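You operate a simulated robot arm through the tools that you are given. There is no shell and no other tool.

You are at the controls of a simulated robot arm. One attempt, no reset.

## Task
Put things in order on the top of the side table. At the end: the orange stamp (marked "MEND") is on the grey sealed case; the dryer cartridge from the top of the side table stands where the black label (marked "YELLOW") stood; the red winder from the top of the side table is on the brown carton (marked "CAPS"); the black label from the top of the side table stands where the red winder stood; whatever was shut is shut again. Leave all else as you found it, and nothing knocked over.

The check looks at the end state, three seconds after you hand in, the way a careful person would. Anything else that was tipped, shoved, dropped, spilled or broken makes it a failure. Lids that push on must go on centred and level and be pressed home; caps that screw on are set level and turned clockwise until they are tight.

## Robot
A 7-joint arm with a two-finger parallel gripper, fixed in place. Base frame: the origin is at the foot of the arm, x ahead of it, y to its left, z up; the work surface is at about z = 0. Units: mm, degrees, N and s.
With the tool pointing down near the work surface it reaches from about 240 to 620 mm from the base axis. Its first joint turns from -66.0 to 66.0 degrees. Payload 2.6 kg.
Tool frame: the origin (TCP) lies between the finger pads and is the grasp point; the fingertips stand 30 mm ahead of it; z points along the fingers, y is the line along which they close. The gripper opens to 94 mm. The fingers are 28 mm wide and 10 mm thick; the gripper's body (50 by 96 mm) begins 55 mm behind the TCP.
Orientation is that of the tool frame in the base frame, as a unit quaternion [x, y, z, w]. With the fingers straight down and closing along the base's y, the tool's x points along the base's -x, its y along +y and its z along -z.

## Interface
- The arm moves only by the tool drive_tool. Its argument "moves" is a list that holds one entry, the list of rows, each a list of 7 numbers: the shift along the base's x, y, z in mm, then the turn, a rotation vector about the base's x, y, z in degrees, then the opening, from 0 (shut) to 1 (fully open). In form: [[[tx, ty, tz, ax, ay, az, fingers], ...]]. A call has 1 to 20 rows; each row is the pose to reach, as a shift and turn from the pose commanded when the call began. Rows are played at 5 a second. More than 50 mm and 8.6 degrees between two rows, or a gripper value outside its range, and nothing of the call is played. A pose out of reach is approached as far as the arm can. The call stops where the force on the tool passes 40 N (or 10 N more than at its start, if that is more) or the arm is blocked; 0.2 s more then pass. The fingers move at their own pace (about 72 mm/s each) and stop on an object; they squeeze with about 36 N. The grip force told is the motor's: it shows also when the fingers shut on nothing. Time passes only in rows, and 0.2 s behind the last, so rows that repeat a pose let the fingers close. The reply holds the time, the measured pose of the TCP, the force on the tool along the base axes, the opening and the grip force, in the units named above and with some noise, with the torque about the TCP (base axes, N m) and any sound that the robot's microphone picked up.
- Cameras (640 x 400 px; columns grow to the right, rows downward): "scene" is fixed at [36, 431.6, 568.7]; the picture's right is [-0.78, -0.63, 0.00], its down [-0.33, 0.41, -0.85] and it looks along [0.54, -0.66, -0.52] (base axes); focal length 252 px, centre (320, 200). "wrist" rides on the gripper at [76, 14, -103] in the tool frame; the picture's right is [-0.18, 0.98, 0.00], its down [-0.75, -0.14, -0.64] and it looks along [-0.63, -0.12, 0.77] (tool axes); focal length 243 px, centre (320, 200). There is no depth. A picture from a camera that has moved, and an enlarged one, comes with that camera's place and axes in the base frame and with its lens.
- get_image(camera): a new picture of that camera. It takes no simulated time.
- enlarge(camera, box): a new picture of the part [left, top, right, bottom] of that camera's present view, enlarged. It takes no simulated time.
- job_done(): hands the job in; it is judged then, once.

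Nothing tells you positions but the pictures and the camera data. Unless the task says otherwise, let go and move clear before handing in.

The tools are called after "Request:" by a JSON object that holds its "op" and its "data". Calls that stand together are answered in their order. drive_tool: Moves the arm, as the interface text tells. Its arguments: {"type":"object","properties":{"moves":{"type":"array","items":{"type":"array","items":{"type":"array","items":{"type":"number"}}}}},"required":["moves"]} The other tools are called the same way: get_image (camera) takes a picture; enlarge (camera, box) takes an enlarged picture of a part of a camera's view; job_done () hands the job in.

At the start:

```text
t: 0.0
position: [347.5, -97.9, 385.6]
orientation: [0.0, 1.0, 0.0, 0.0]
contact_force: [0.9, 0.0, 0.4]
moment: [-0.01, 0.0, 0.03]
grip_width: 94.1
gripper_force: 0.0
```

scene: 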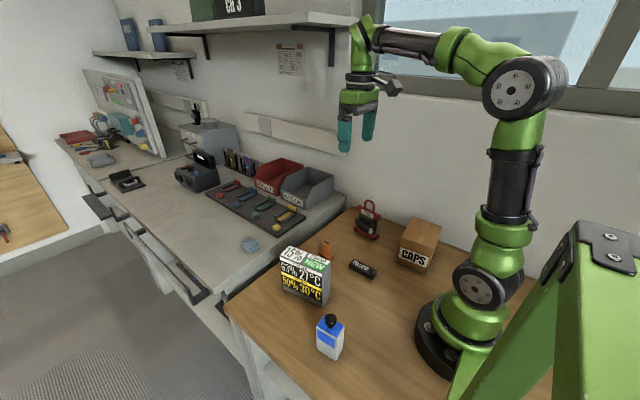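
wrist: 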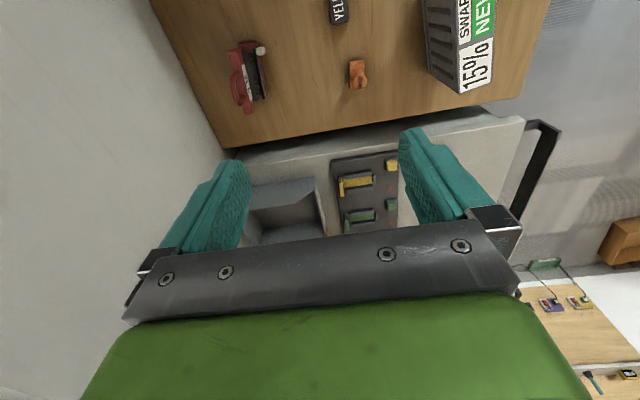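

I see the side table with a red winder, a brown CAPS carton, a black label, an orange stamp, a dryer box/cartridge and a blue-white bottle. I'll enlarge the views to identify and locate each thing before moving.

Request:
{"op": "enlarge", "data": {"camera": "scene", "box": [220, 180, 460, 380]}}

Request:
{"op": "enlarge", "data": {"camera": "scene", "box": [340, 190, 460, 280]}}

Request:
{"op": "enlarge", "data": {"camera": "scene", "box": [90, 90, 340, 260]}}

Request:
{"op": "enlarge", "data": {"camera": "wrist", "box": [200, 0, 540, 150]}}

```text
2.00 times, centred on (340, 280) of scene
camera zoom: at [36.0, 431.6, 568.7], right [-0.78, -0.63, 0.0], down [-0.33, 0.41, -0.85], along [0.54, -0.66, -0.52], focal length 503 px, centre (280, 40)
```

zoom: 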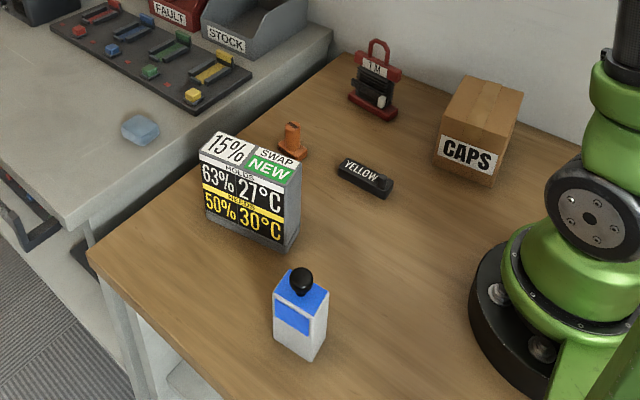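

```text
4.44 times, centred on (400, 235) of scene
camera zoom: at [36.0, 431.6, 568.7], right [-0.78, -0.63, 0.0], down [-0.33, 0.41, -0.85], along [0.54, -0.66, -0.52], focal length 1118 px, centre (-36, 44)
```

zoom: 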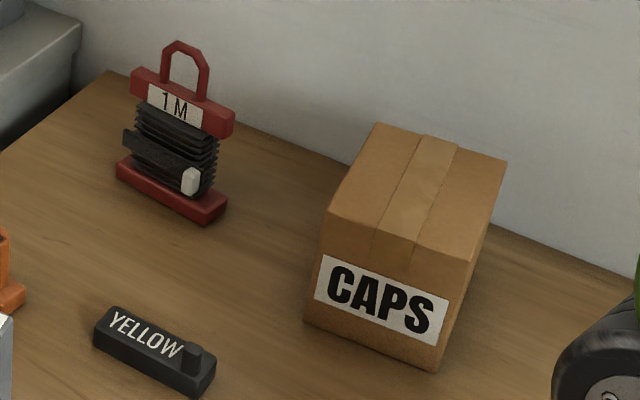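

```text
2.35 times, centred on (215, 175) of scene
camera zoom: at [36.0, 431.6, 568.7], right [-0.78, -0.63, 0.0], down [-0.33, 0.41, -0.85], along [0.54, -0.66, -0.52], focal length 592 px, centre (567, 259)
```

zoom: 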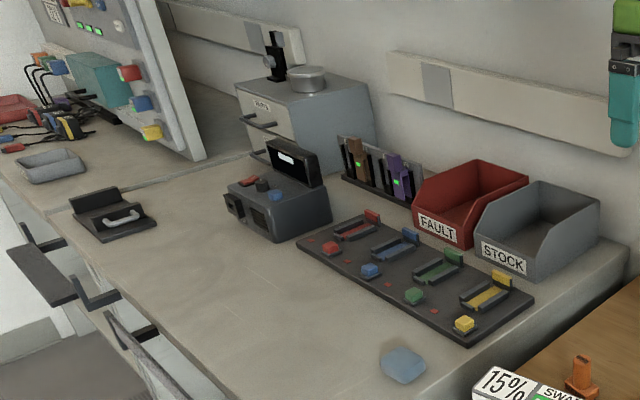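

```text
1.88 times, centred on (370, 75) of wrist
camera zoom: at [271.4, -82.8, 488.7], right [0.18, 0.98, 0.0], down [0.75, -0.14, 0.64], along [0.63, -0.12, -0.77], focal length 457 px, centre (226, 435)
```

zoom: 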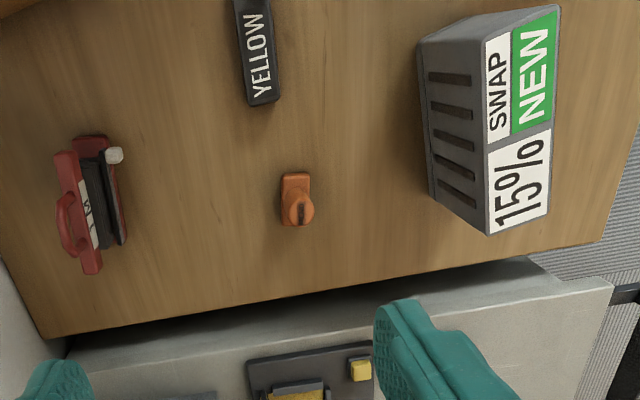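

The white/blue bottle with a black knob and the grey labelled box are the candidates for cartridge and case. I'll move the arm high over the table to view the whole top closer before deciding.

Request:
{"op": "drive_tool", "data": {"moves": [[[-10, 40, 10, 0, 0, 0, 1], [-20, 80, 20, 0, 0, 0, 1], [-30, 120, 30, 0, 0, 0, 1], [-40, 160, 40, 0, 0, 0, 1], [-50, 200, 50, 0, 0, 0, 1], [-50, 200, 50, 0, 0, 0, 1]]]}}

Request:
{"op": "get_image", "data": {"camera": "wrist"}}

Request:
{"op": "get_image", "data": {"camera": "scene"}}

```text
t: 1.4
position: [297.6, 103.3, 435.9]
orientation: [0.0, 1.0, 0.0, 0.0]
contact_force: [-0.4, -0.3, 0.1]
moment: [0.0, 0.0, -0.02]
grip_width: 94.2
gripper_force: 0.1
```

```text
taken
camera wrist: at [221.0, 118.0, 538.7], right [0.18, 0.98, 0.0], down [0.75, -0.14, 0.64], along [0.63, -0.12, -0.77], focal length 243 px, centre (320, 200)
```

wrist: 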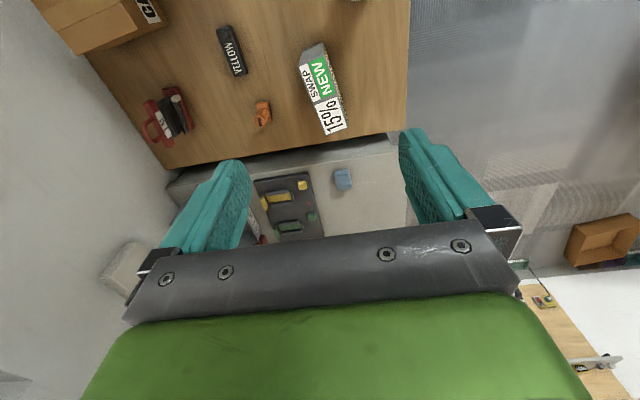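

```text
taken
```

scene: 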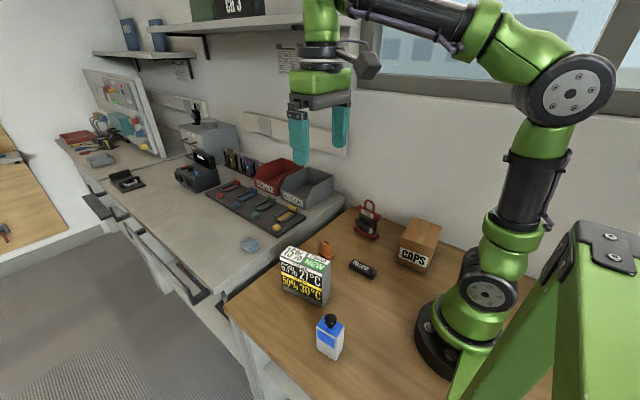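

The bottle lies closer to the base, outside the wrist view. I'll tilt the tool so the wrist camera looks back toward the base.

Request:
{"op": "drive_tool", "data": {"moves": [[[10, 0, 0, 0, 8, 0, 1], [20, 0, 0, 0, 16, 0, 1], [30, 0, 0, 0, 24, 0, 1], [40, 0, 0, 0, 32, 0, 1], [50, 0, 0, 0, 40, 0, 1], [50, 0, 0, 0, 40, 0, 1]]]}}

Request:
{"op": "get_image", "data": {"camera": "wrist"}}

Request:
{"op": "enlarge", "data": {"camera": "wrist", "box": [100, 0, 500, 180]}}

```text
t: 2.8
position: [268.3, 89.0, 357.1]
orientation: [0.01, 0.954, 0.009, -0.299]
contact_force: [0.6, -1.4, -0.2]
moment: [-0.02, 0.02, 0.02]
grip_width: 94.0
gripper_force: 0.1
out of reach, approached as far as the arm can: row 2, 3, 4, 5, 6
```

```text
taken
camera wrist: at [264.7, 102.0, 486.3], right [0.17, 0.98, -0.1], down [0.98, -0.17, 0.1], along [0.08, -0.11, -0.99], focal length 243 px, centre (320, 200)
```

wrist: 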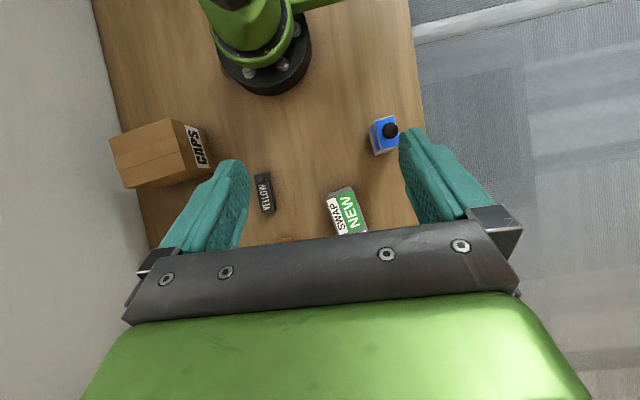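

```text
1.60 times, centred on (300, 90) of wrist
camera zoom: at [264.7, 102.0, 486.3], right [0.17, 0.98, -0.1], down [0.98, -0.17, 0.1], along [0.08, -0.11, -0.99], focal length 388 px, centre (352, 376)
```

zoom: 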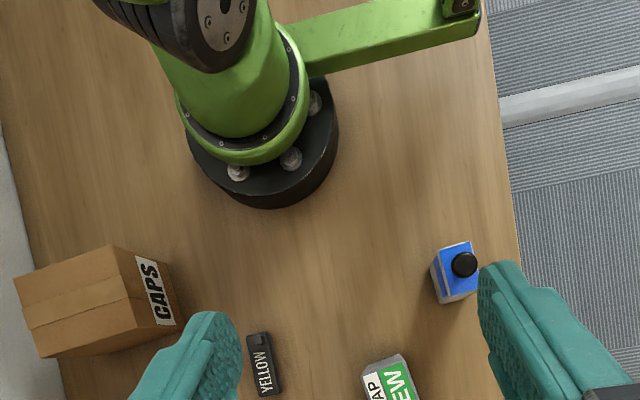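

Six objects match the six names: the grey vented display box is the sealed case and the white/blue bottle with black knob is the dryer cartridge. I'll zoom in on each for exact geometry.

Request:
{"op": "enlarge", "data": {"camera": "scene", "box": [270, 230, 350, 310]}}

Request:
{"op": "enlarge", "data": {"camera": "scene", "box": [300, 300, 360, 370]}}

Request:
{"op": "enlarge", "data": {"camera": "scene", "box": [340, 190, 400, 250]}}

Request:
{"op": "enlarge", "data": {"camera": "scene", "box": [310, 230, 390, 290]}}

```text
5.00 times, centred on (310, 270) of scene
camera zoom: at [36.0, 431.6, 568.7], right [-0.78, -0.63, 0.0], down [-0.33, 0.41, -0.85], along [0.54, -0.66, -0.52], focal length 1258 px, centre (370, -150)
```

zoom: 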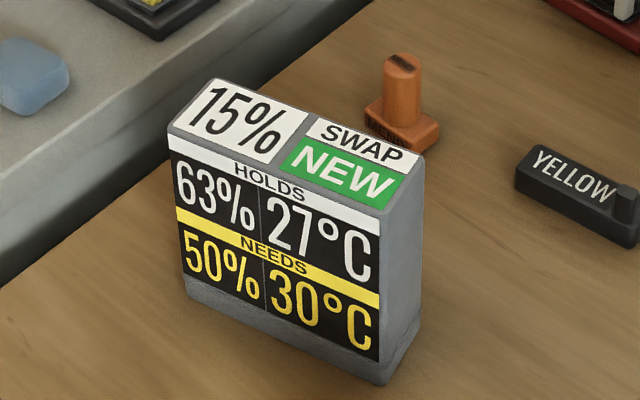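

```text
5.71 times, centred on (330, 335) of scene
camera zoom: at [36.0, 431.6, 568.7], right [-0.78, -0.63, 0.0], down [-0.33, 0.41, -0.85], along [0.54, -0.66, -0.52], focal length 1438 px, centre (263, -571)
```

zoom: 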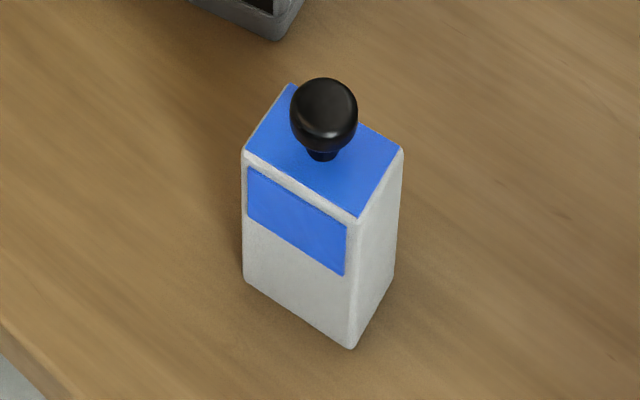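

```text
6.67 times, centred on (370, 220) of scene
camera zoom: at [36.0, 431.6, 568.7], right [-0.78, -0.63, 0.0], down [-0.33, 0.41, -0.85], along [0.54, -0.66, -0.52], focal length 1678 px, centre (-13, 67)
```

zoom: 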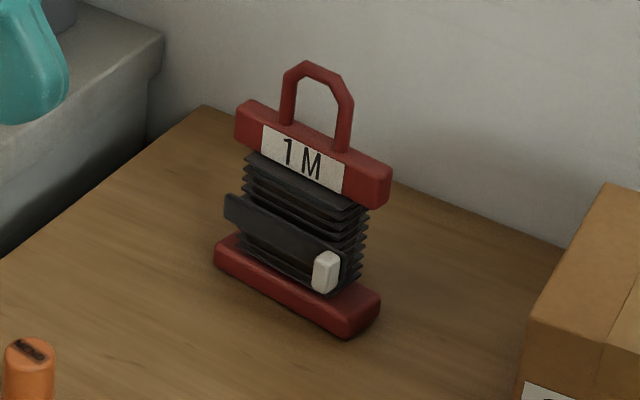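

```text
6.67 times, centred on (350, 260) of scene
camera zoom: at [36.0, 431.6, 568.7], right [-0.78, -0.63, 0.0], down [-0.33, 0.41, -0.85], along [0.54, -0.66, -0.52], focal length 1678 px, centre (120, -200)
```

zoom: 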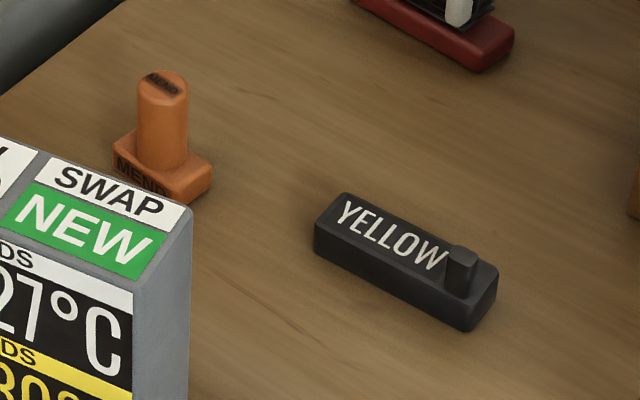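

The objects' geometry is getting clear: case top is about 120×43 mm at z≈122, centred near (351,102). I'll bring the tool back upright next, stepping gently to check how the commanded pose is tracked.

Request:
{"op": "drive_tool", "data": {"moves": [[[-10, 0, 0, 0, -8, 0, 1]]]}}

```text
t: 3.2
position: [259.3, 88.0, 358.6]
orientation: [0.009, 0.973, 0.008, -0.232]
contact_force: [-0.4, 0.7, 0.7]
moment: [0.02, 0.02, 0.02]
grip_width: 94.2
gripper_force: 0.0
```

The commanded pose follows the reached pose, good. Now I bring the tool upright and hover above the stamp.

Request:
{"op": "drive_tool", "data": {"moves": [[[22, -21, -10, -0.15, -4.5, 0.17, 1], [43, -42, -20, -0.3, -9, 0.35, 1], [65, -63, -30, -0.46, -13.4, 0.52, 1], [86, -84, -40, -0.6, -17.9, 0.7, 1], [108, -105, -50, -0.77, -22.3, 0.87, 1], [129, -126, -70, -0.92, -26.8, 1.04, 1], [129, -126, -90, -0.92, -26.8, 1.04, 1], [129, -126, -110, -0.92, -26.8, 1.04, 1], [129, -126, -110, -0.92, -26.8, 1.04, 1]]]}}

Request:
{"op": "get_image", "data": {"camera": "wrist"}}

Request:
{"op": "enlarge", "data": {"camera": "wrist", "box": [240, 40, 400, 140]}}

```text
t: 5.2
position: [388.8, -36.3, 246.8]
orientation: [-0.001, 1.0, 0.001, 0.002]
contact_force: [-0.5, 0.4, 1.3]
moment: [-0.01, -0.03, -0.01]
grip_width: 94.1
gripper_force: 0.0
```

```text
taken
camera wrist: at [312.2, -22.6, 349.7], right [0.18, 0.98, 0.0], down [0.75, -0.14, 0.64], along [0.63, -0.12, -0.77], focal length 243 px, centre (320, 200)
```

wrist: 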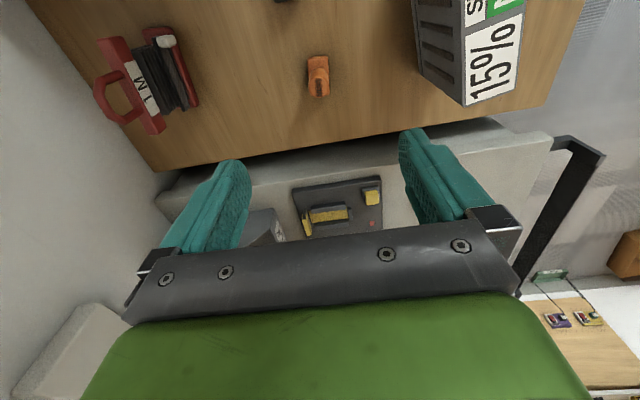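

```text
4.00 times, centred on (320, 90) of wrist
camera zoom: at [312.2, -22.6, 349.7], right [0.18, 0.98, 0.0], down [0.75, -0.14, 0.64], along [0.63, -0.12, -0.77], focal length 970 px, centre (320, 640)
```

zoom: 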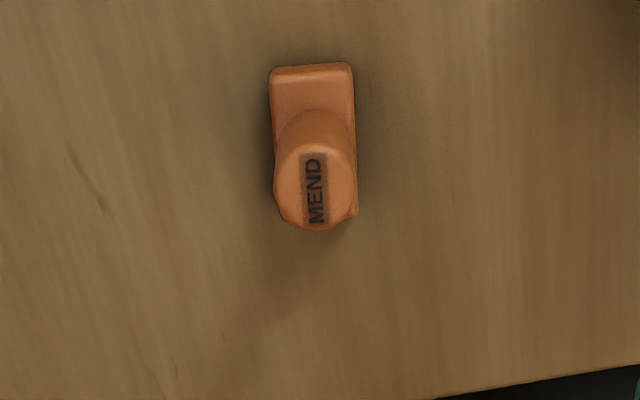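

The stamp stands at about (389,-38), stem ~24 mm thick, ~56 mm tall, base turned about -6°. I'll descend partway and check alignment.

Request:
{"op": "drive_tool", "data": {"moves": [[[0, -1, -40, 0, 0, 0, 0.8], [0, -1.5, -80, 0, 0, 0, 0.7], [0, -1.5, -120, 0, 0, 0, 0.6], [0, -1.5, -140, 0, 0, 0, 0.6], [0, -1.5, -140, 0, 0, 0, 0.6]]]}}

Request:
{"op": "get_image", "data": {"camera": "wrist"}}

Request:
{"op": "enlarge", "data": {"camera": "scene", "box": [280, 180, 400, 280]}}

```text
t: 6.4
position: [390.1, -38.4, 107.3]
orientation: [0.0, 1.0, 0.001, 0.001]
contact_force: [-0.4, -0.2, -0.2]
moment: [-0.03, 0.02, 0.0]
grip_width: 56.3
gripper_force: 0.1
```

```text
taken
camera wrist: at [313.3, -23.5, 210.3], right [0.18, 0.98, 0.0], down [0.75, -0.14, 0.64], along [0.63, -0.12, -0.77], focal length 243 px, centre (320, 200)
```

wrist: 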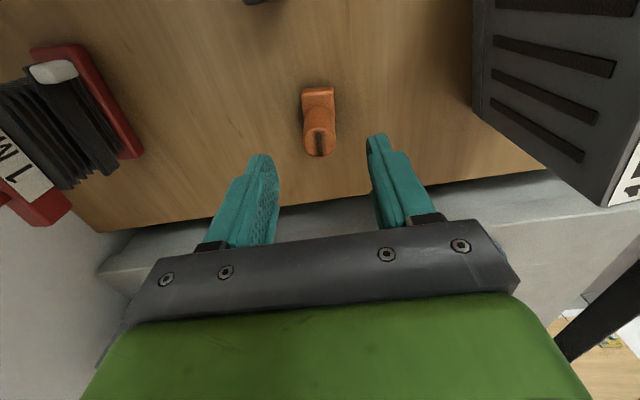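

```text
4.00 times, centred on (340, 230) of scene
camera zoom: at [36.0, 431.6, 568.7], right [-0.78, -0.63, 0.0], down [-0.33, 0.41, -0.85], along [0.54, -0.66, -0.52], focal length 1007 px, centre (240, 80)
```

zoom: 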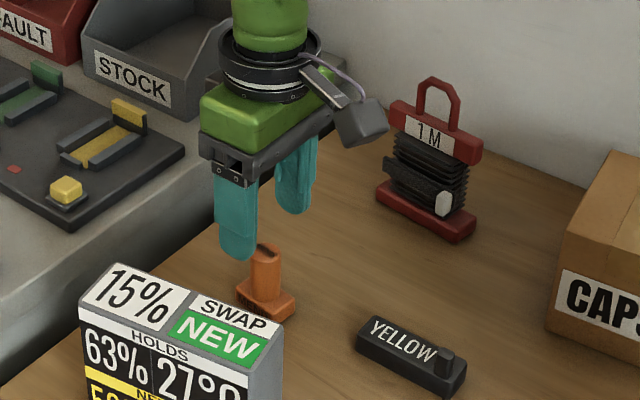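

Aligned over the stem. I descend to grip height and close.

Request:
{"op": "drive_tool", "data": {"moves": [[[1, 0, -20, 0, 0, 0, 0.6], [1, 0, -40, 0, 0, 0, 0.6], [1, 0, -57, 0, 0, 0, 0.6], [1, 0, -57, 0, 0, 0, 0.6], [1, 0, -57, 0, 0, 0, 0.3], [1, 0, -57, 0, 0, 0, 0.1], [1, 0, -57, 0, 0, 0, 0.1], [1, 0, -57, 0, 0, 0, 0.1]]]}}

Request:
{"op": "get_image", "data": {"camera": "wrist"}}

```text
t: 8.2
position: [389.6, -37.6, 49.0]
orientation: [0.0, 1.0, 0.001, 0.001]
contact_force: [0.1, 0.3, -0.5]
moment: [0.04, -0.02, 0.0]
grip_width: 22.8
gripper_force: 36.2
```

```text
taken
camera wrist: at [313.3, -23.9, 153.0], right [0.18, 0.98, 0.0], down [0.75, -0.14, 0.64], along [0.63, -0.12, -0.77], focal length 243 px, centre (320, 200)
```

wrist: 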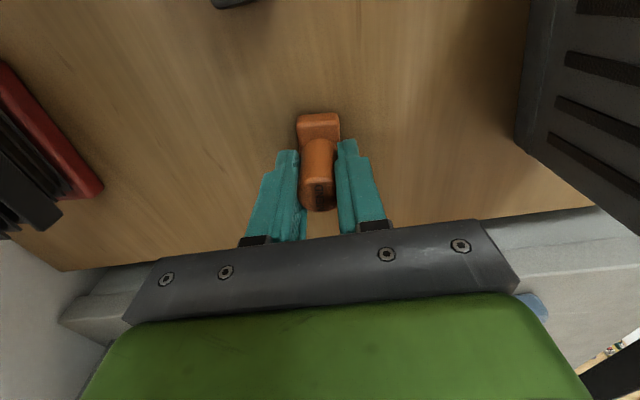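

The stamp is gripped (22.8 mm). I lift well above the case height, then move over the case while turning 18° to align with it.

Request:
{"op": "drive_tool", "data": {"moves": [[[0, 0, 10, 0, 0, 0, 0.1], [0, 0, 40, 0, 0, 0, 0.1], [0, 0, 80, 0, 0, 0, 0.1], [0, 0, 120, 0, 0, 0, 0.1], [0, 0, 160, 0, 0, 0, 0.1], [0, 0, 190, 0, 0, 0, 0.1], [-8, 30, 190, 0, 0, 4, 0.1], [-16, 60, 190, 0, 0, 8, 0.1], [-24, 90, 190, 0, 0, 12, 0.1], [-32, 120, 190, 0, 0, 16, 0.1], [-39, 141, 190, 0, 0, 18, 0.1], [-39, 141, 190, 0, 0, 18, 0.1], [-39, 141, 190, 0, 0, 18, 0.1]]]}}

Request:
{"op": "get_image", "data": {"camera": "wrist"}}

Request:
{"op": "enlarge", "data": {"camera": "scene", "box": [250, 180, 370, 310]}}

```text
t: 11.0
position: [351.0, 103.6, 238.4]
orientation: [-0.157, 0.988, 0.001, 0.0]
contact_force: [0.3, 0.5, -0.1]
moment: [-0.03, -0.01, 0.01]
grip_width: 22.5
gripper_force: 35.8
```

```text
taken
camera wrist: at [273.2, 92.7, 342.7], right [-0.13, 0.99, 0.0], down [0.76, 0.1, 0.64], along [0.64, 0.08, -0.77], focal length 243 px, centre (320, 200)
```

wrist: 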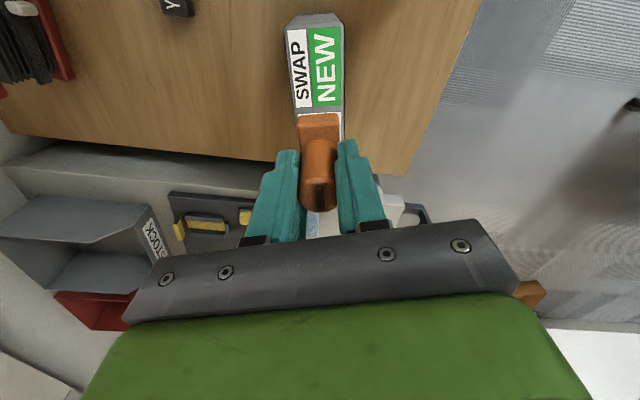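

```text
3.08 times, centred on (310, 245) of scene
camera zoom: at [36.0, 431.6, 568.7], right [-0.78, -0.63, 0.0], down [-0.33, 0.41, -0.85], along [0.54, -0.66, -0.52], focal length 774 px, centre (351, 62)
```

zoom: 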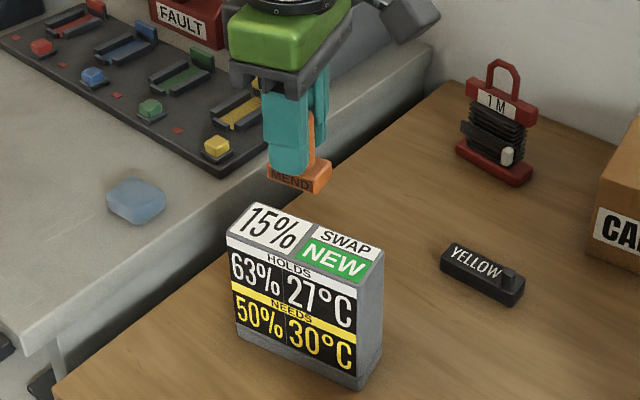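

Now I check the case's top face edges relative to the held stamp in an enlarged view.

Request:
{"op": "enlarge", "data": {"camera": "wrist", "box": [260, 0, 400, 130]}}

Request:
{"op": "enlarge", "data": {"camera": "wrist", "box": [270, 90, 430, 260]}}

```text
3.08 times, centred on (330, 65) of wrist
camera zoom: at [273.2, 92.7, 342.7], right [-0.13, 0.99, 0.0], down [0.76, 0.1, 0.64], along [0.64, 0.08, -0.77], focal length 746 px, centre (289, 615)
```

zoom: 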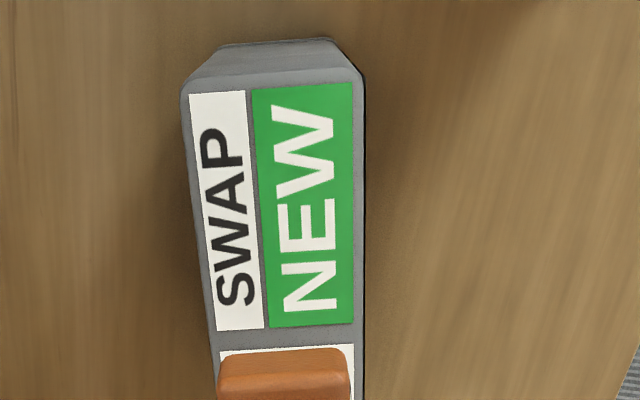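

```text
2.35 times, centred on (350, 175) of wrist
camera zoom: at [273.2, 92.7, 342.7], right [-0.13, 0.99, 0.0], down [0.76, 0.1, 0.64], along [0.64, 0.08, -0.77], focal length 571 px, centre (249, 259)
```

zoom: 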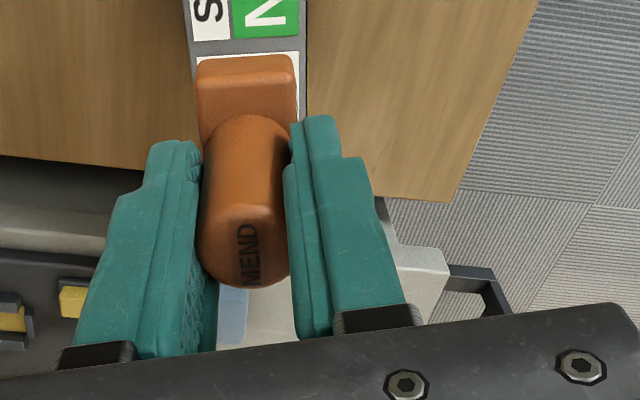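

The stamp is centred over the case top and aligned (case yaw ≈ 11°). I lower it to just above the surface.

Request:
{"op": "drive_tool", "data": {"moves": [[[-1, -0.8, -20, 0, 0, 0, 0.1], [-1, -0.8, -40, 0, 0, 0, 0.1], [-1, -0.8, -55, 0, 0, 0, 0.1], [-1, -0.8, -61, 0, 0, 0, 0.1], [-1, -0.8, -61, 0, 0, 0, 0.1]]]}}

Request:
{"op": "enlarge", "data": {"camera": "scene", "box": [270, 200, 350, 280]}}

Request:
{"op": "enlarge", "data": {"camera": "wrist", "box": [240, 0, 400, 220]}}

```text
t: 12.2
position: [349.5, 101.9, 179.7]
orientation: [-0.157, 0.988, 0.001, 0.001]
contact_force: [-1.3, 0.4, -1.4]
moment: [-0.03, 0.02, 0.03]
grip_width: 22.7
gripper_force: 36.1
```

```text
5.00 times, centred on (310, 240) of scene
camera zoom: at [36.0, 431.6, 568.7], right [-0.78, -0.63, 0.0], down [-0.33, 0.41, -0.85], along [0.54, -0.66, -0.52], focal length 1258 px, centre (370, 0)
```

zoom: 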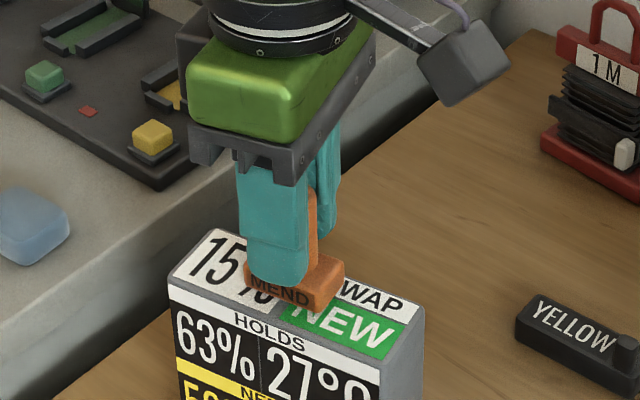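

```text
1.82 times, centred on (320, 110) of wrist
camera zoom: at [272.3, 91.5, 281.8], right [-0.13, 0.99, 0.0], down [0.76, 0.1, 0.64], along [0.64, 0.08, -0.77], focal length 441 px, centre (320, 364)
```

zoom: 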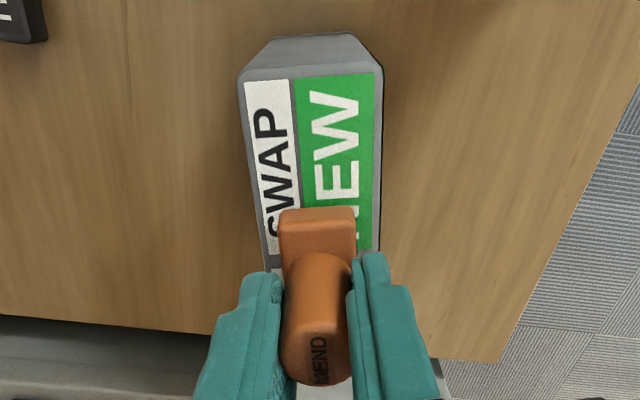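

Hovering about 8 mm above. I lower in small steps until contact shows.

Request:
{"op": "drive_tool", "data": {"moves": [[[0, 0, -2, 0, 0, 0, 0.1], [0, 0, -4, 0, 0, 0, 0.1], [0, 0, -5, 0, 0, 0, 0.1], [0, 0, -6, 0, 0, 0, 0.1], [0, 0, -6, 0, 0, 0, 0.1]]]}}

```text
t: 13.4
position: [350.6, 101.2, 174.9]
orientation: [-0.155, 0.988, 0.001, 0.003]
contact_force: [-8.1, -3.6, 30.8]
moment: [-0.2, 0.59, -0.01]
grip_width: 23.0
gripper_force: 36.5
```

Contact at about 31 N. I back off slightly to relieve the force, then check before releasing.

Request:
{"op": "drive_tool", "data": {"moves": [[[0, 0, 0.8, 0, 0, 0, 0.1], [0, 0, 1.2, 0, 0, 0, 0.1]]]}}

Request:
{"op": "enlarge", "data": {"camera": "scene", "box": [270, 210, 350, 310]}}

Request:
{"op": "enlarge", "data": {"camera": "wrist", "box": [240, 0, 400, 220]}}

```text
t: 14.0
position: [351.5, 101.2, 175.3]
orientation: [-0.158, 0.987, 0.001, 0.002]
contact_force: [-0.2, 0.8, 23.8]
moment: [-0.02, 0.04, 0.0]
grip_width: 22.8
gripper_force: 36.2
```

```text
4.00 times, centred on (310, 260) of scene
camera zoom: at [35.9, 431.5, 568.7], right [-0.78, -0.63, 0.0], down [-0.33, 0.41, -0.85], along [0.54, -0.66, -0.52], focal length 1007 px, centre (360, -40)
```

zoom: 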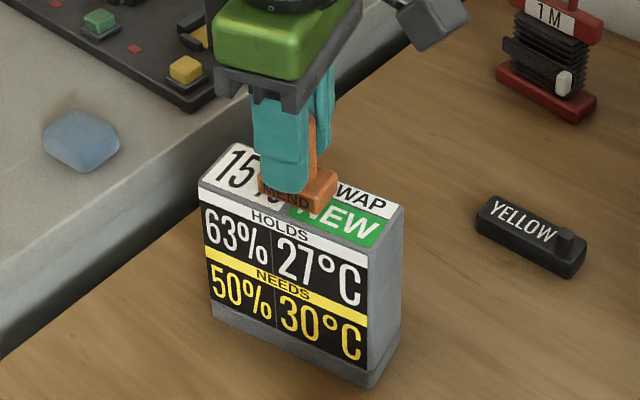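

```text
1.82 times, centred on (320, 110) of wrist
camera zoom: at [273.4, 91.3, 277.4], right [-0.13, 0.99, 0.0], down [0.76, 0.1, 0.65], along [0.64, 0.09, -0.76], focal length 441 px, centre (320, 364)
```

zoom: 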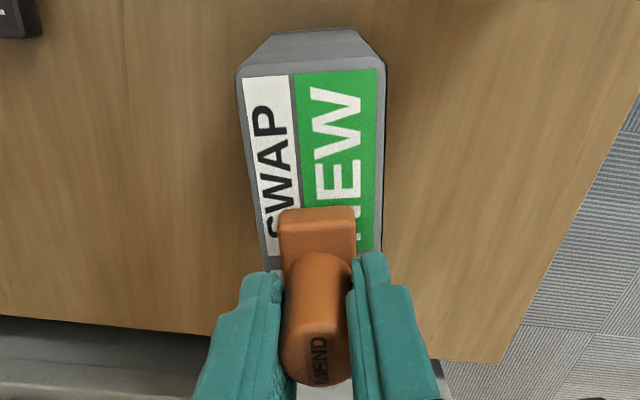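

Request:
{"op": "drive_tool", "data": {"moves": [[[0, 0, 0.7, 0, 0, 0, 0.1], [0, 0, 1.2, 0, 0, 0, 0.1], [0, 0, 1.2, 0, 0, 0, 0.1]]]}}

```text
t: 14.8
position: [350.0, 101.6, 173.9]
orientation: [-0.156, 0.988, 0.001, 0.0]
contact_force: [3.5, 0.1, 6.8]
moment: [0.06, -0.27, -0.01]
grip_width: 22.9
gripper_force: 35.7
```

Light contact now (≈7 N). I open the fingers and lift straight up.

Request:
{"op": "drive_tool", "data": {"moves": [[[0, 0, 0.3, 0, 0, 0, 0.26], [0, 0, 0.3, 0, 0, 0, 0.32], [0, 0, 0.3, 0, 0, 0, 0.45], [0, 0, 0.3, 0, 0, 0, 0.5], [0, 0, 20, 0, 0, 0, 0.5], [0, 0, 50, 0, 0, 0, 0.5], [0, 0, 90, 0, 0, 0, 0.5], [0, 0, 90, 0, 0, 0, 0.5]]]}}

Request:
{"op": "get_image", "data": {"camera": "wrist"}}

Request:
{"op": "enlarge", "data": {"camera": "scene", "box": [260, 190, 380, 310]}}

```text
t: 16.6
position: [351.3, 101.3, 265.4]
orientation: [-0.157, 0.988, 0.0, 0.002]
contact_force: [0.0, 0.5, 0.0]
moment: [-0.01, -0.03, 0.0]
grip_width: 47.0
gripper_force: 0.0
```

```text
taken
camera wrist: at [273.2, 92.0, 368.6], right [-0.13, 0.99, 0.0], down [0.76, 0.1, 0.64], along [0.64, 0.08, -0.77], focal length 243 px, centre (320, 200)
```

wrist: 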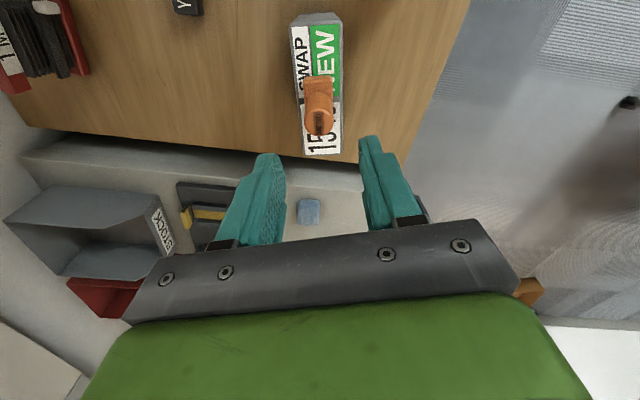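

```text
3.33 times, centred on (320, 250) of scene
camera zoom: at [36.0, 431.6, 568.7], right [-0.78, -0.63, 0.0], down [-0.33, 0.41, -0.85], along [0.54, -0.66, -0.52], focal length 839 px, centre (320, 33)
```

zoom: 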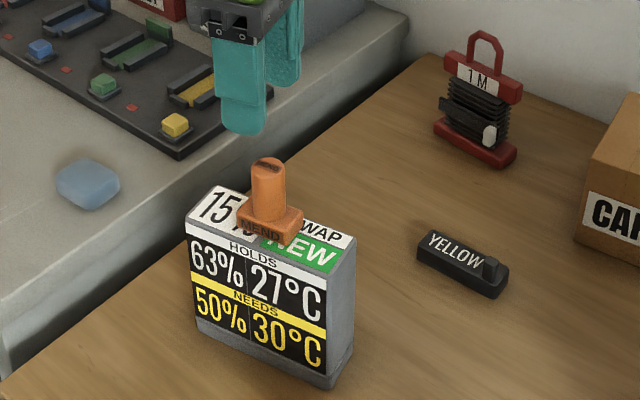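

Stamp stands on the case. Next I check the case didn't shift, and move over to the red winder to measure it.

Request:
{"op": "drive_tool", "data": {"moves": [[[0, -30, 10, 0, 0, -3, 0.6], [0, -65, 15, 0, 0, -6, 0.7], [0, -105, 15, 0, 0, -9, 0.8], [0, -150, 15, 0, 0, -12, 0.8], [0, -195, 15, 0, 0, -15, 0.8], [0, -240, 15, 0, 0, -18, 0.8], [0, -280, 15, 0, 0, -20, 0.8], [0, -317, 15, 0, 0, -20, 0.8], [0, -317, 15, 0, 0, -20, 0.8]]]}}

Request:
{"op": "get_image", "data": {"camera": "wrist"}}

Request:
{"op": "enlarge", "data": {"camera": "wrist", "box": [240, 0, 400, 180]}}

Request:
{"op": "enlarge", "data": {"camera": "scene", "box": [270, 230, 350, 310]}}

```text
t: 18.6
position: [349.9, -216.0, 278.2]
orientation: [0.017, 1.0, 0.002, 0.0]
contact_force: [0.1, 0.4, 0.4]
moment: [-0.01, -0.01, -0.01]
grip_width: 75.4
gripper_force: 0.1
```

```text
taken
camera wrist: at [274.9, -198.9, 382.0], right [0.22, 0.98, 0.0], down [0.75, -0.17, 0.64], along [0.63, -0.14, -0.77], focal length 243 px, centre (320, 200)
```

wrist: 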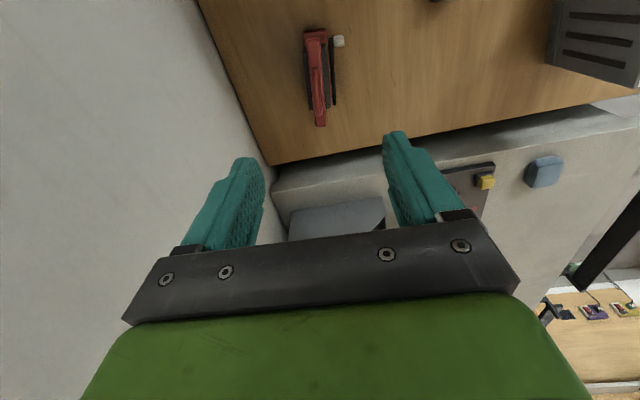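

```text
2.22 times, centred on (320, 90) of wrist
camera zoom: at [274.9, -198.9, 382.0], right [0.22, 0.98, 0.0], down [0.75, -0.17, 0.64], along [0.63, -0.14, -0.77], focal length 539 px, centre (320, 444)
```

zoom: 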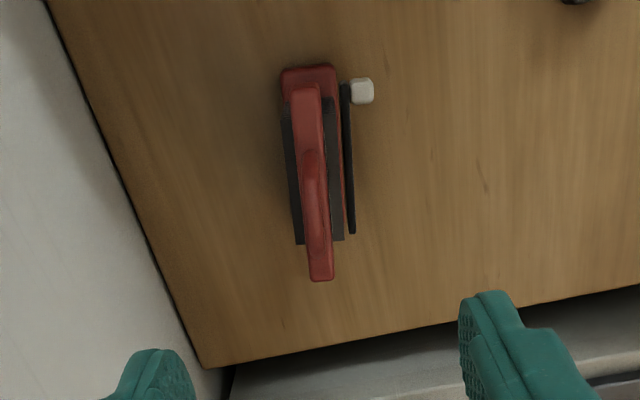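

```text
5.00 times, centred on (310, 270) of scene
camera zoom: at [36.0, 431.6, 568.7], right [-0.78, -0.63, 0.0], down [-0.33, 0.41, -0.85], along [0.54, -0.66, -0.52], focal length 1258 px, centre (370, -150)
```

zoom: 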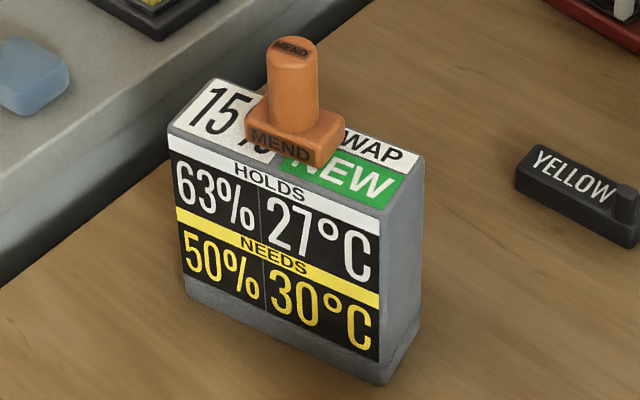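

The case did not move. The winder's long axis lies roughly along x (yaw ≈ -6°), top bar z≈80–97, handle to ≈137. I lower to get a closer look at its top bar.

Request:
{"op": "drive_tool", "data": {"moves": [[[0, 0, -30, 0, 0, -2, 0.8], [0, 0, -60, 0, 0, -4, 0.8], [0, 0, -80, 0, 0, -4, 0.8], [0, 0, -80, 0, 0, -4, 0.8]]]}}

Request:
{"op": "get_image", "data": {"camera": "wrist"}}

Request:
{"op": "enlarge", "data": {"camera": "wrist", "box": [250, 0, 390, 170]}}

Request:
{"op": "enlarge", "data": {"camera": "scene", "box": [335, 165, 405, 245]}}

```text
t: 19.6
position: [350.9, -215.9, 198.5]
orientation: [0.052, 0.999, 0.0, 0.0]
contact_force: [-0.4, -1.0, -0.9]
moment: [-0.01, 0.03, 0.02]
grip_width: 75.4
gripper_force: 0.1
```

```text
taken
camera wrist: at [276.0, -193.2, 302.3], right [0.29, 0.96, 0.0], down [0.73, -0.22, 0.64], along [0.62, -0.18, -0.77], focal length 243 px, centre (320, 200)
```

wrist: 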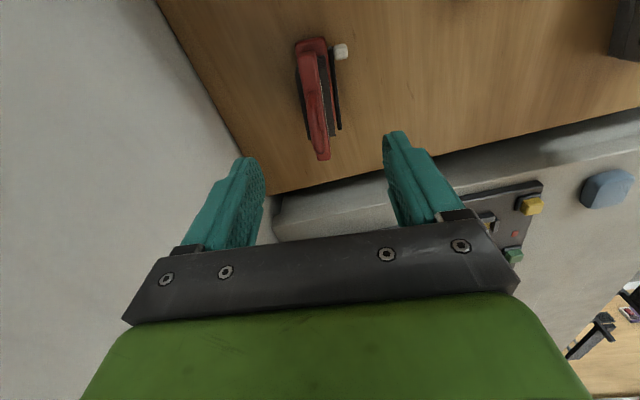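

```text
2.35 times, centred on (320, 85) of wrist
camera zoom: at [276.0, -193.2, 302.3], right [0.29, 0.96, 0.0], down [0.73, -0.22, 0.64], along [0.62, -0.18, -0.77], focal length 571 px, centre (320, 471)
```

zoom: 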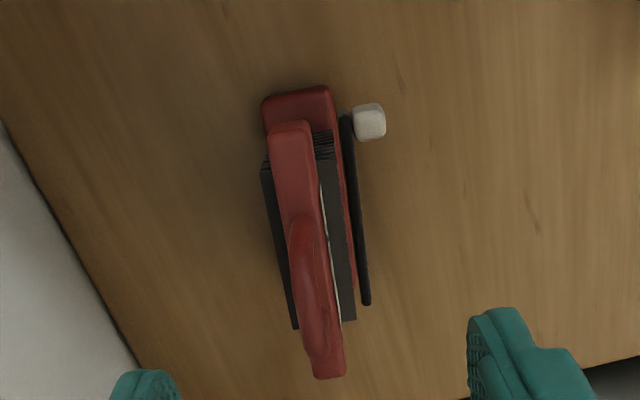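

```text
5.00 times, centred on (370, 205) of scene
camera zoom: at [36.0, 431.6, 568.7], right [-0.78, -0.63, 0.0], down [-0.33, 0.41, -0.85], along [0.54, -0.66, -0.52], focal length 1258 px, centre (70, 175)
```

zoom: 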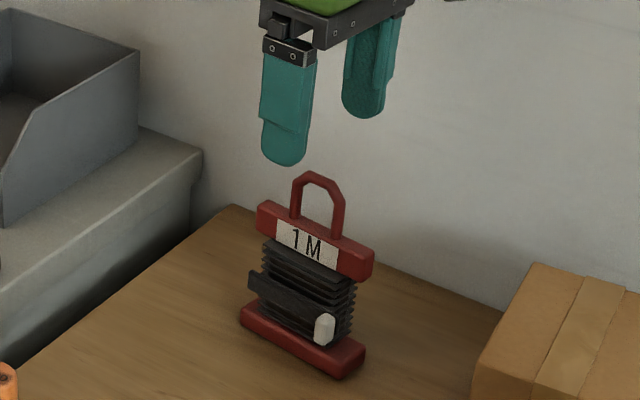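

The top bar is only ~13 mm thick (z≈78–98), centred about (348.7,-217.5), yaw ≈ -7°. Before gripping it, I'll test reach over the carton with the empty gripper and measure the carton's top.

Request:
{"op": "drive_tool", "data": {"moves": [[[0, 0, 40, 0, 0, 0, 0.8], [0, 0, 80, 0, 0, 0, 0.8], [-15, 0, 100, 0, 0, -7.8, 0.8], [-35, 0, 100, 0, 0, -15.6, 0.8], [-55, 0, 100, 0, 0, -23.4, 0.8], [-75, 0, 100, 0, 0, -31.2, 0.8], [-95, 0, 100, 0, 0, -39, 0.8], [-115, 0, 100, 0, 0, -46.8, 0.8], [-135, -1, 100, 0, 0, -54.6, 0.8], [-155, -3, 100, 0, 0, -62.4, 0.8], [-170, -4, 100, 0, 0, -70.2, 0.8], [-182, -5, 100, 0, 0, -78, 0.8], [-182, -5, 100, 0, 0, -78, 0.8]]]}}

Request:
{"op": "get_image", "data": {"camera": "wrist"}}

Request:
{"op": "get_image", "data": {"camera": "scene"}}

```text
t: 22.4
position: [167.2, -219.1, 299.5]
orientation: [0.67, 0.742, 0.0, 0.001]
contact_force: [-0.3, -0.2, 0.5]
moment: [0.0, 0.01, -0.01]
grip_width: 75.1
gripper_force: 0.1
```

```text
taken
camera wrist: at [173.9, -142.4, 403.3], right [1.0, -0.08, 0.0], down [-0.06, -0.76, 0.64], along [-0.05, -0.64, -0.77], focal length 243 px, centre (320, 200)
```

wrist: 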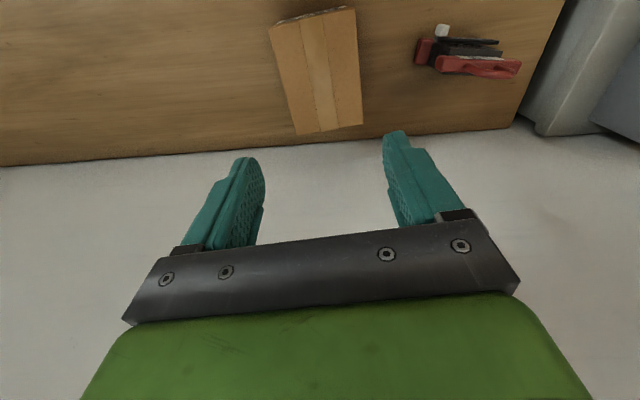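

```text
taken
```

scene: 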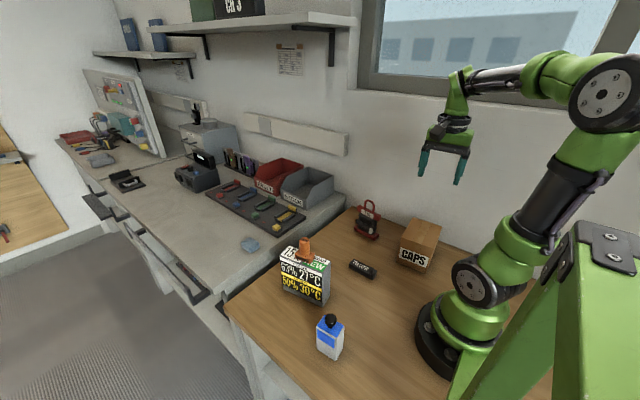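

Reach is fine. I enlarge the carton view for measurement and then test going down to the release height (fingertips stay well above the carton).

Request:
{"op": "enlarge", "data": {"camera": "wrist", "box": [250, 0, 390, 150]}}

Request:
{"op": "drive_tool", "data": {"moves": [[[0, 0, -30, 0, 0, 0, 0.8], [0, 0, -60, 0, 0, 0, 0.8], [0, 0, -90, 0, 0, 0, 0.8], [0, 0, -90, 0, 0, 0, 0.8]]]}}

Request:
{"op": "enlarge", "data": {"camera": "wrist", "box": [230, 0, 410, 170]}}

```text
2.67 times, centred on (320, 75) of wrist
camera zoom: at [173.9, -142.4, 403.3], right [1.0, -0.08, 0.0], down [-0.06, -0.76, 0.64], along [-0.05, -0.64, -0.77], focal length 647 px, centre (320, 533)
```

zoom: 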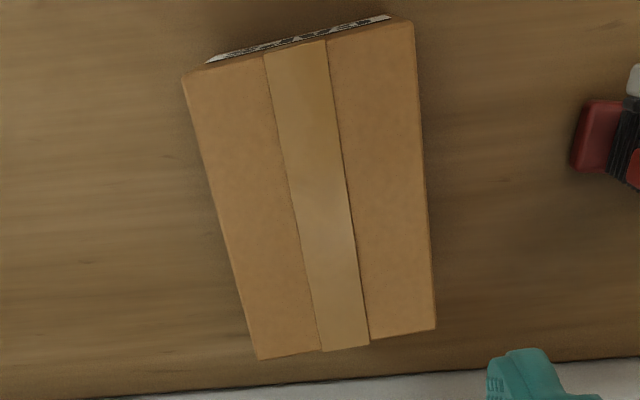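

```text
t: 23.4
position: [168.4, -219.7, 209.1]
orientation: [0.669, 0.743, 0.0, 0.001]
contact_force: [-0.7, 0.3, 0.1]
moment: [0.01, -0.01, 0.0]
grip_width: 75.1
gripper_force: 0.0
```

```text
2.35 times, centred on (320, 85) of wrist
camera zoom: at [173.8, -143.1, 312.4], right [1.0, -0.08, 0.0], down [-0.06, -0.76, 0.64], along [-0.05, -0.64, -0.77], focal length 571 px, centre (320, 471)
```

zoom: 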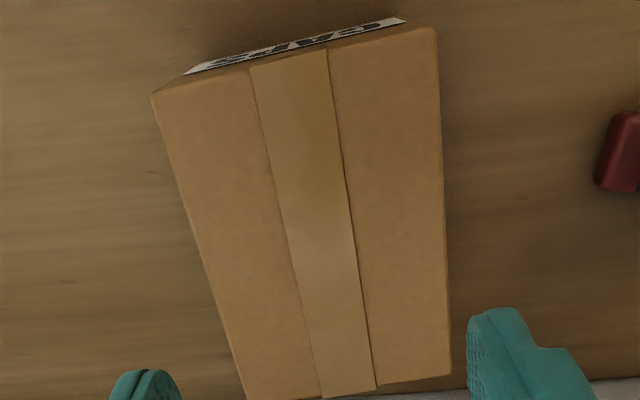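

The carton top is centred at (169,-218.6), yaw ≈ 5.5°, and the pose is reachable. Now I return over the winder with yaw about -7°.

Request:
{"op": "drive_tool", "data": {"moves": [[[0, 0, 40, 0, 0, 0, 0.8], [0, 0, 70, 0, 0, 0, 0.8], [12, 0, 80, 0, 0, 7.7, 0.8], [30, 0, 80, 0, 0, 15.4, 0.8], [50, 0, 80, 0, 0, 23.1, 0.8], [70, 0, 80, 0, 0, 30.8, 0.8], [90, 0, 80, 0, 0, 38.5, 0.8], [110, 0, 80, 0, 0, 46.2, 0.8], [130, 1, 80, 0, 0, 53.9, 0.8], [150, 1, 80, 0, 0, 61.6, 0.8], [168, 2, 60, 0, 0, 69.3, 0.7], [180.3, 2.2, 30, 0, 0, 77, 0.6], [180.3, 2.2, 0, 0, 0, 77, 0.6], [180.3, 2.2, -15, 0, 0, 77, 0.6], [180.3, 2.2, -15, 0, 0, 77, 0.6]]]}}

Request:
{"op": "enlarge", "data": {"camera": "wrist", "box": [230, 0, 430, 230]}}

Request:
{"op": "enlarge", "data": {"camera": "scene", "box": [325, 145, 415, 245]}}

```text
t: 26.6
position: [348.5, -218.3, 194.8]
orientation: [0.061, 0.998, 0.001, 0.001]
contact_force: [0.5, 0.1, 0.1]
moment: [-0.01, -0.02, 0.0]
grip_width: 56.5
gripper_force: 0.1
```

```text
1.74 times, centred on (330, 115) of wrist
camera zoom: at [274.1, -195.3, 297.3], right [0.3, 0.95, 0.0], down [0.73, -0.23, 0.64], along [0.61, -0.19, -0.77], focal length 422 px, centre (303, 348)
```

zoom: 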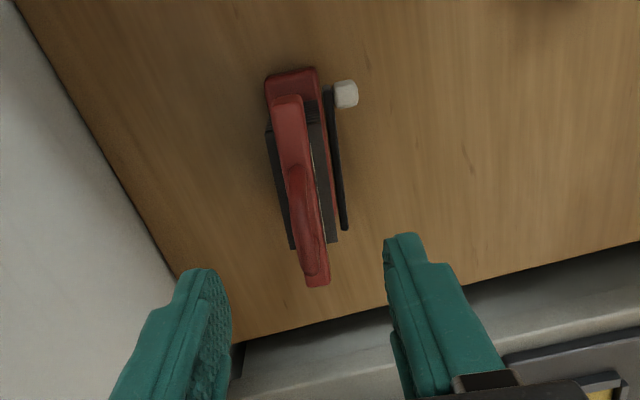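

```text
4.00 times, centred on (370, 195) of scene
camera zoom: at [36.0, 431.6, 568.7], right [-0.78, -0.63, 0.0], down [-0.33, 0.41, -0.85], along [0.54, -0.66, -0.52], focal length 1007 px, centre (120, 220)
```

zoom: 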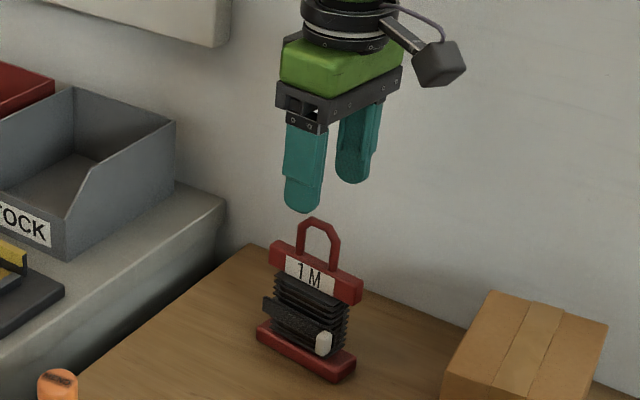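

Aligned laterally with the bar. I descend so the fingertips are at about z=83, beside the top bar, and check before closing.

Request:
{"op": "drive_tool", "data": {"moves": [[[0, 0.5, -30, 0, 0, -1, 0.55], [0, 0.5, -55, 0, 0, -1, 0.5], [0, 0.5, -72, 0, 0, -1, 0.45], [0, 0.5, -82, 0, 0, -1, 0.45], [0, 0.5, -82, 0, 0, -1, 0.45]]]}}

Request:
{"op": "enlarge", "data": {"camera": "wrist", "box": [230, 60, 430, 260]}}

Request:
{"op": "enlarge", "data": {"camera": "scene", "box": [335, 175, 405, 245]}}

```text
t: 27.8
position: [347.9, -217.6, 112.8]
orientation: [0.07, 0.998, 0.001, 0.001]
contact_force: [0.1, 0.3, 0.2]
moment: [0.03, 0.03, 0.0]
grip_width: 42.4
gripper_force: 0.1
```

```text
2.00 times, centred on (330, 160) of wrist
camera zoom: at [274.5, -192.7, 215.9], right [0.32, 0.95, 0.0], down [0.73, -0.25, 0.64], along [0.61, -0.2, -0.77], focal length 485 px, centre (300, 280)
```

zoom: 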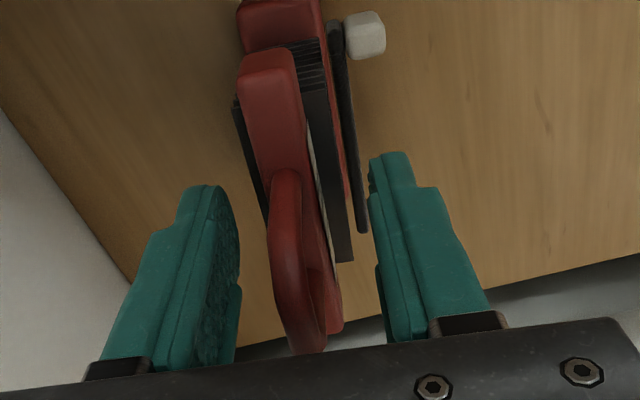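

```text
5.71 times, centred on (370, 210) of scene
camera zoom: at [36.0, 431.6, 568.7], right [-0.78, -0.63, 0.0], down [-0.33, 0.41, -0.85], along [0.54, -0.66, -0.52], focal length 1438 px, centre (34, 143)
```

zoom: 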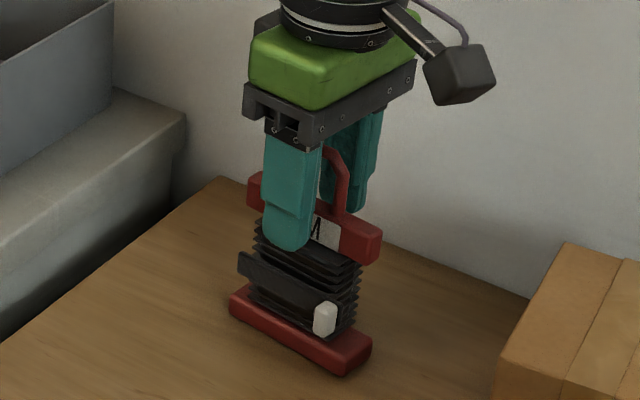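

Fingers straddle the bar. Closing gently and checking the width (expect ≈13 mm).

Request:
{"op": "drive_tool", "data": {"moves": [[[0, 0, 1, 0, 0, 0, 0.3], [0, 0, 1, 0, 0, 0, 0.2], [0, 0, 1, 0, 0, 0, 0.1], [0, 0, 1, 0, 0, 0, 0.03], [0, 0, 1, 0, 0, 0, 0.03], [0, 0, 1, 0, 0, 0, 0.03]]]}}

Request:
{"op": "enlarge", "data": {"camera": "wrist", "box": [230, 60, 430, 260]}}

Request:
{"op": "enlarge", "data": {"camera": "scene", "box": [335, 175, 405, 245]}}

```text
t: 29.2
position: [347.9, -218.9, 114.4]
orientation: [0.069, 0.998, 0.0, 0.001]
contact_force: [-0.3, 0.0, 0.7]
moment: [-0.03, 0.02, -0.02]
grip_width: 13.2
gripper_force: 35.7
```

```text
2.00 times, centred on (330, 160) of wrist
camera zoom: at [274.5, -192.9, 217.2], right [0.32, 0.95, 0.0], down [0.73, -0.25, 0.64], along [0.61, -0.2, -0.77], focal length 485 px, centre (300, 280)
```

zoom: 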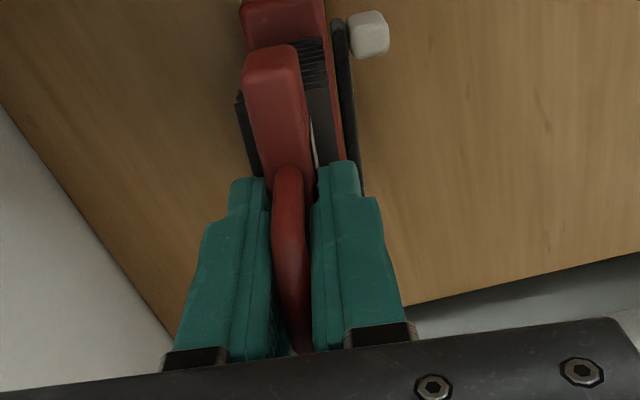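

```text
5.71 times, centred on (370, 210) of scene
camera zoom: at [36.0, 431.6, 568.7], right [-0.78, -0.63, 0.0], down [-0.33, 0.41, -0.85], along [0.54, -0.66, -0.52], focal length 1438 px, centre (34, 143)
```

zoom: 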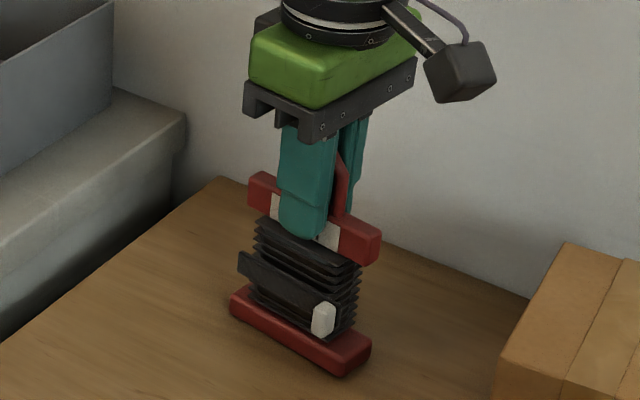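

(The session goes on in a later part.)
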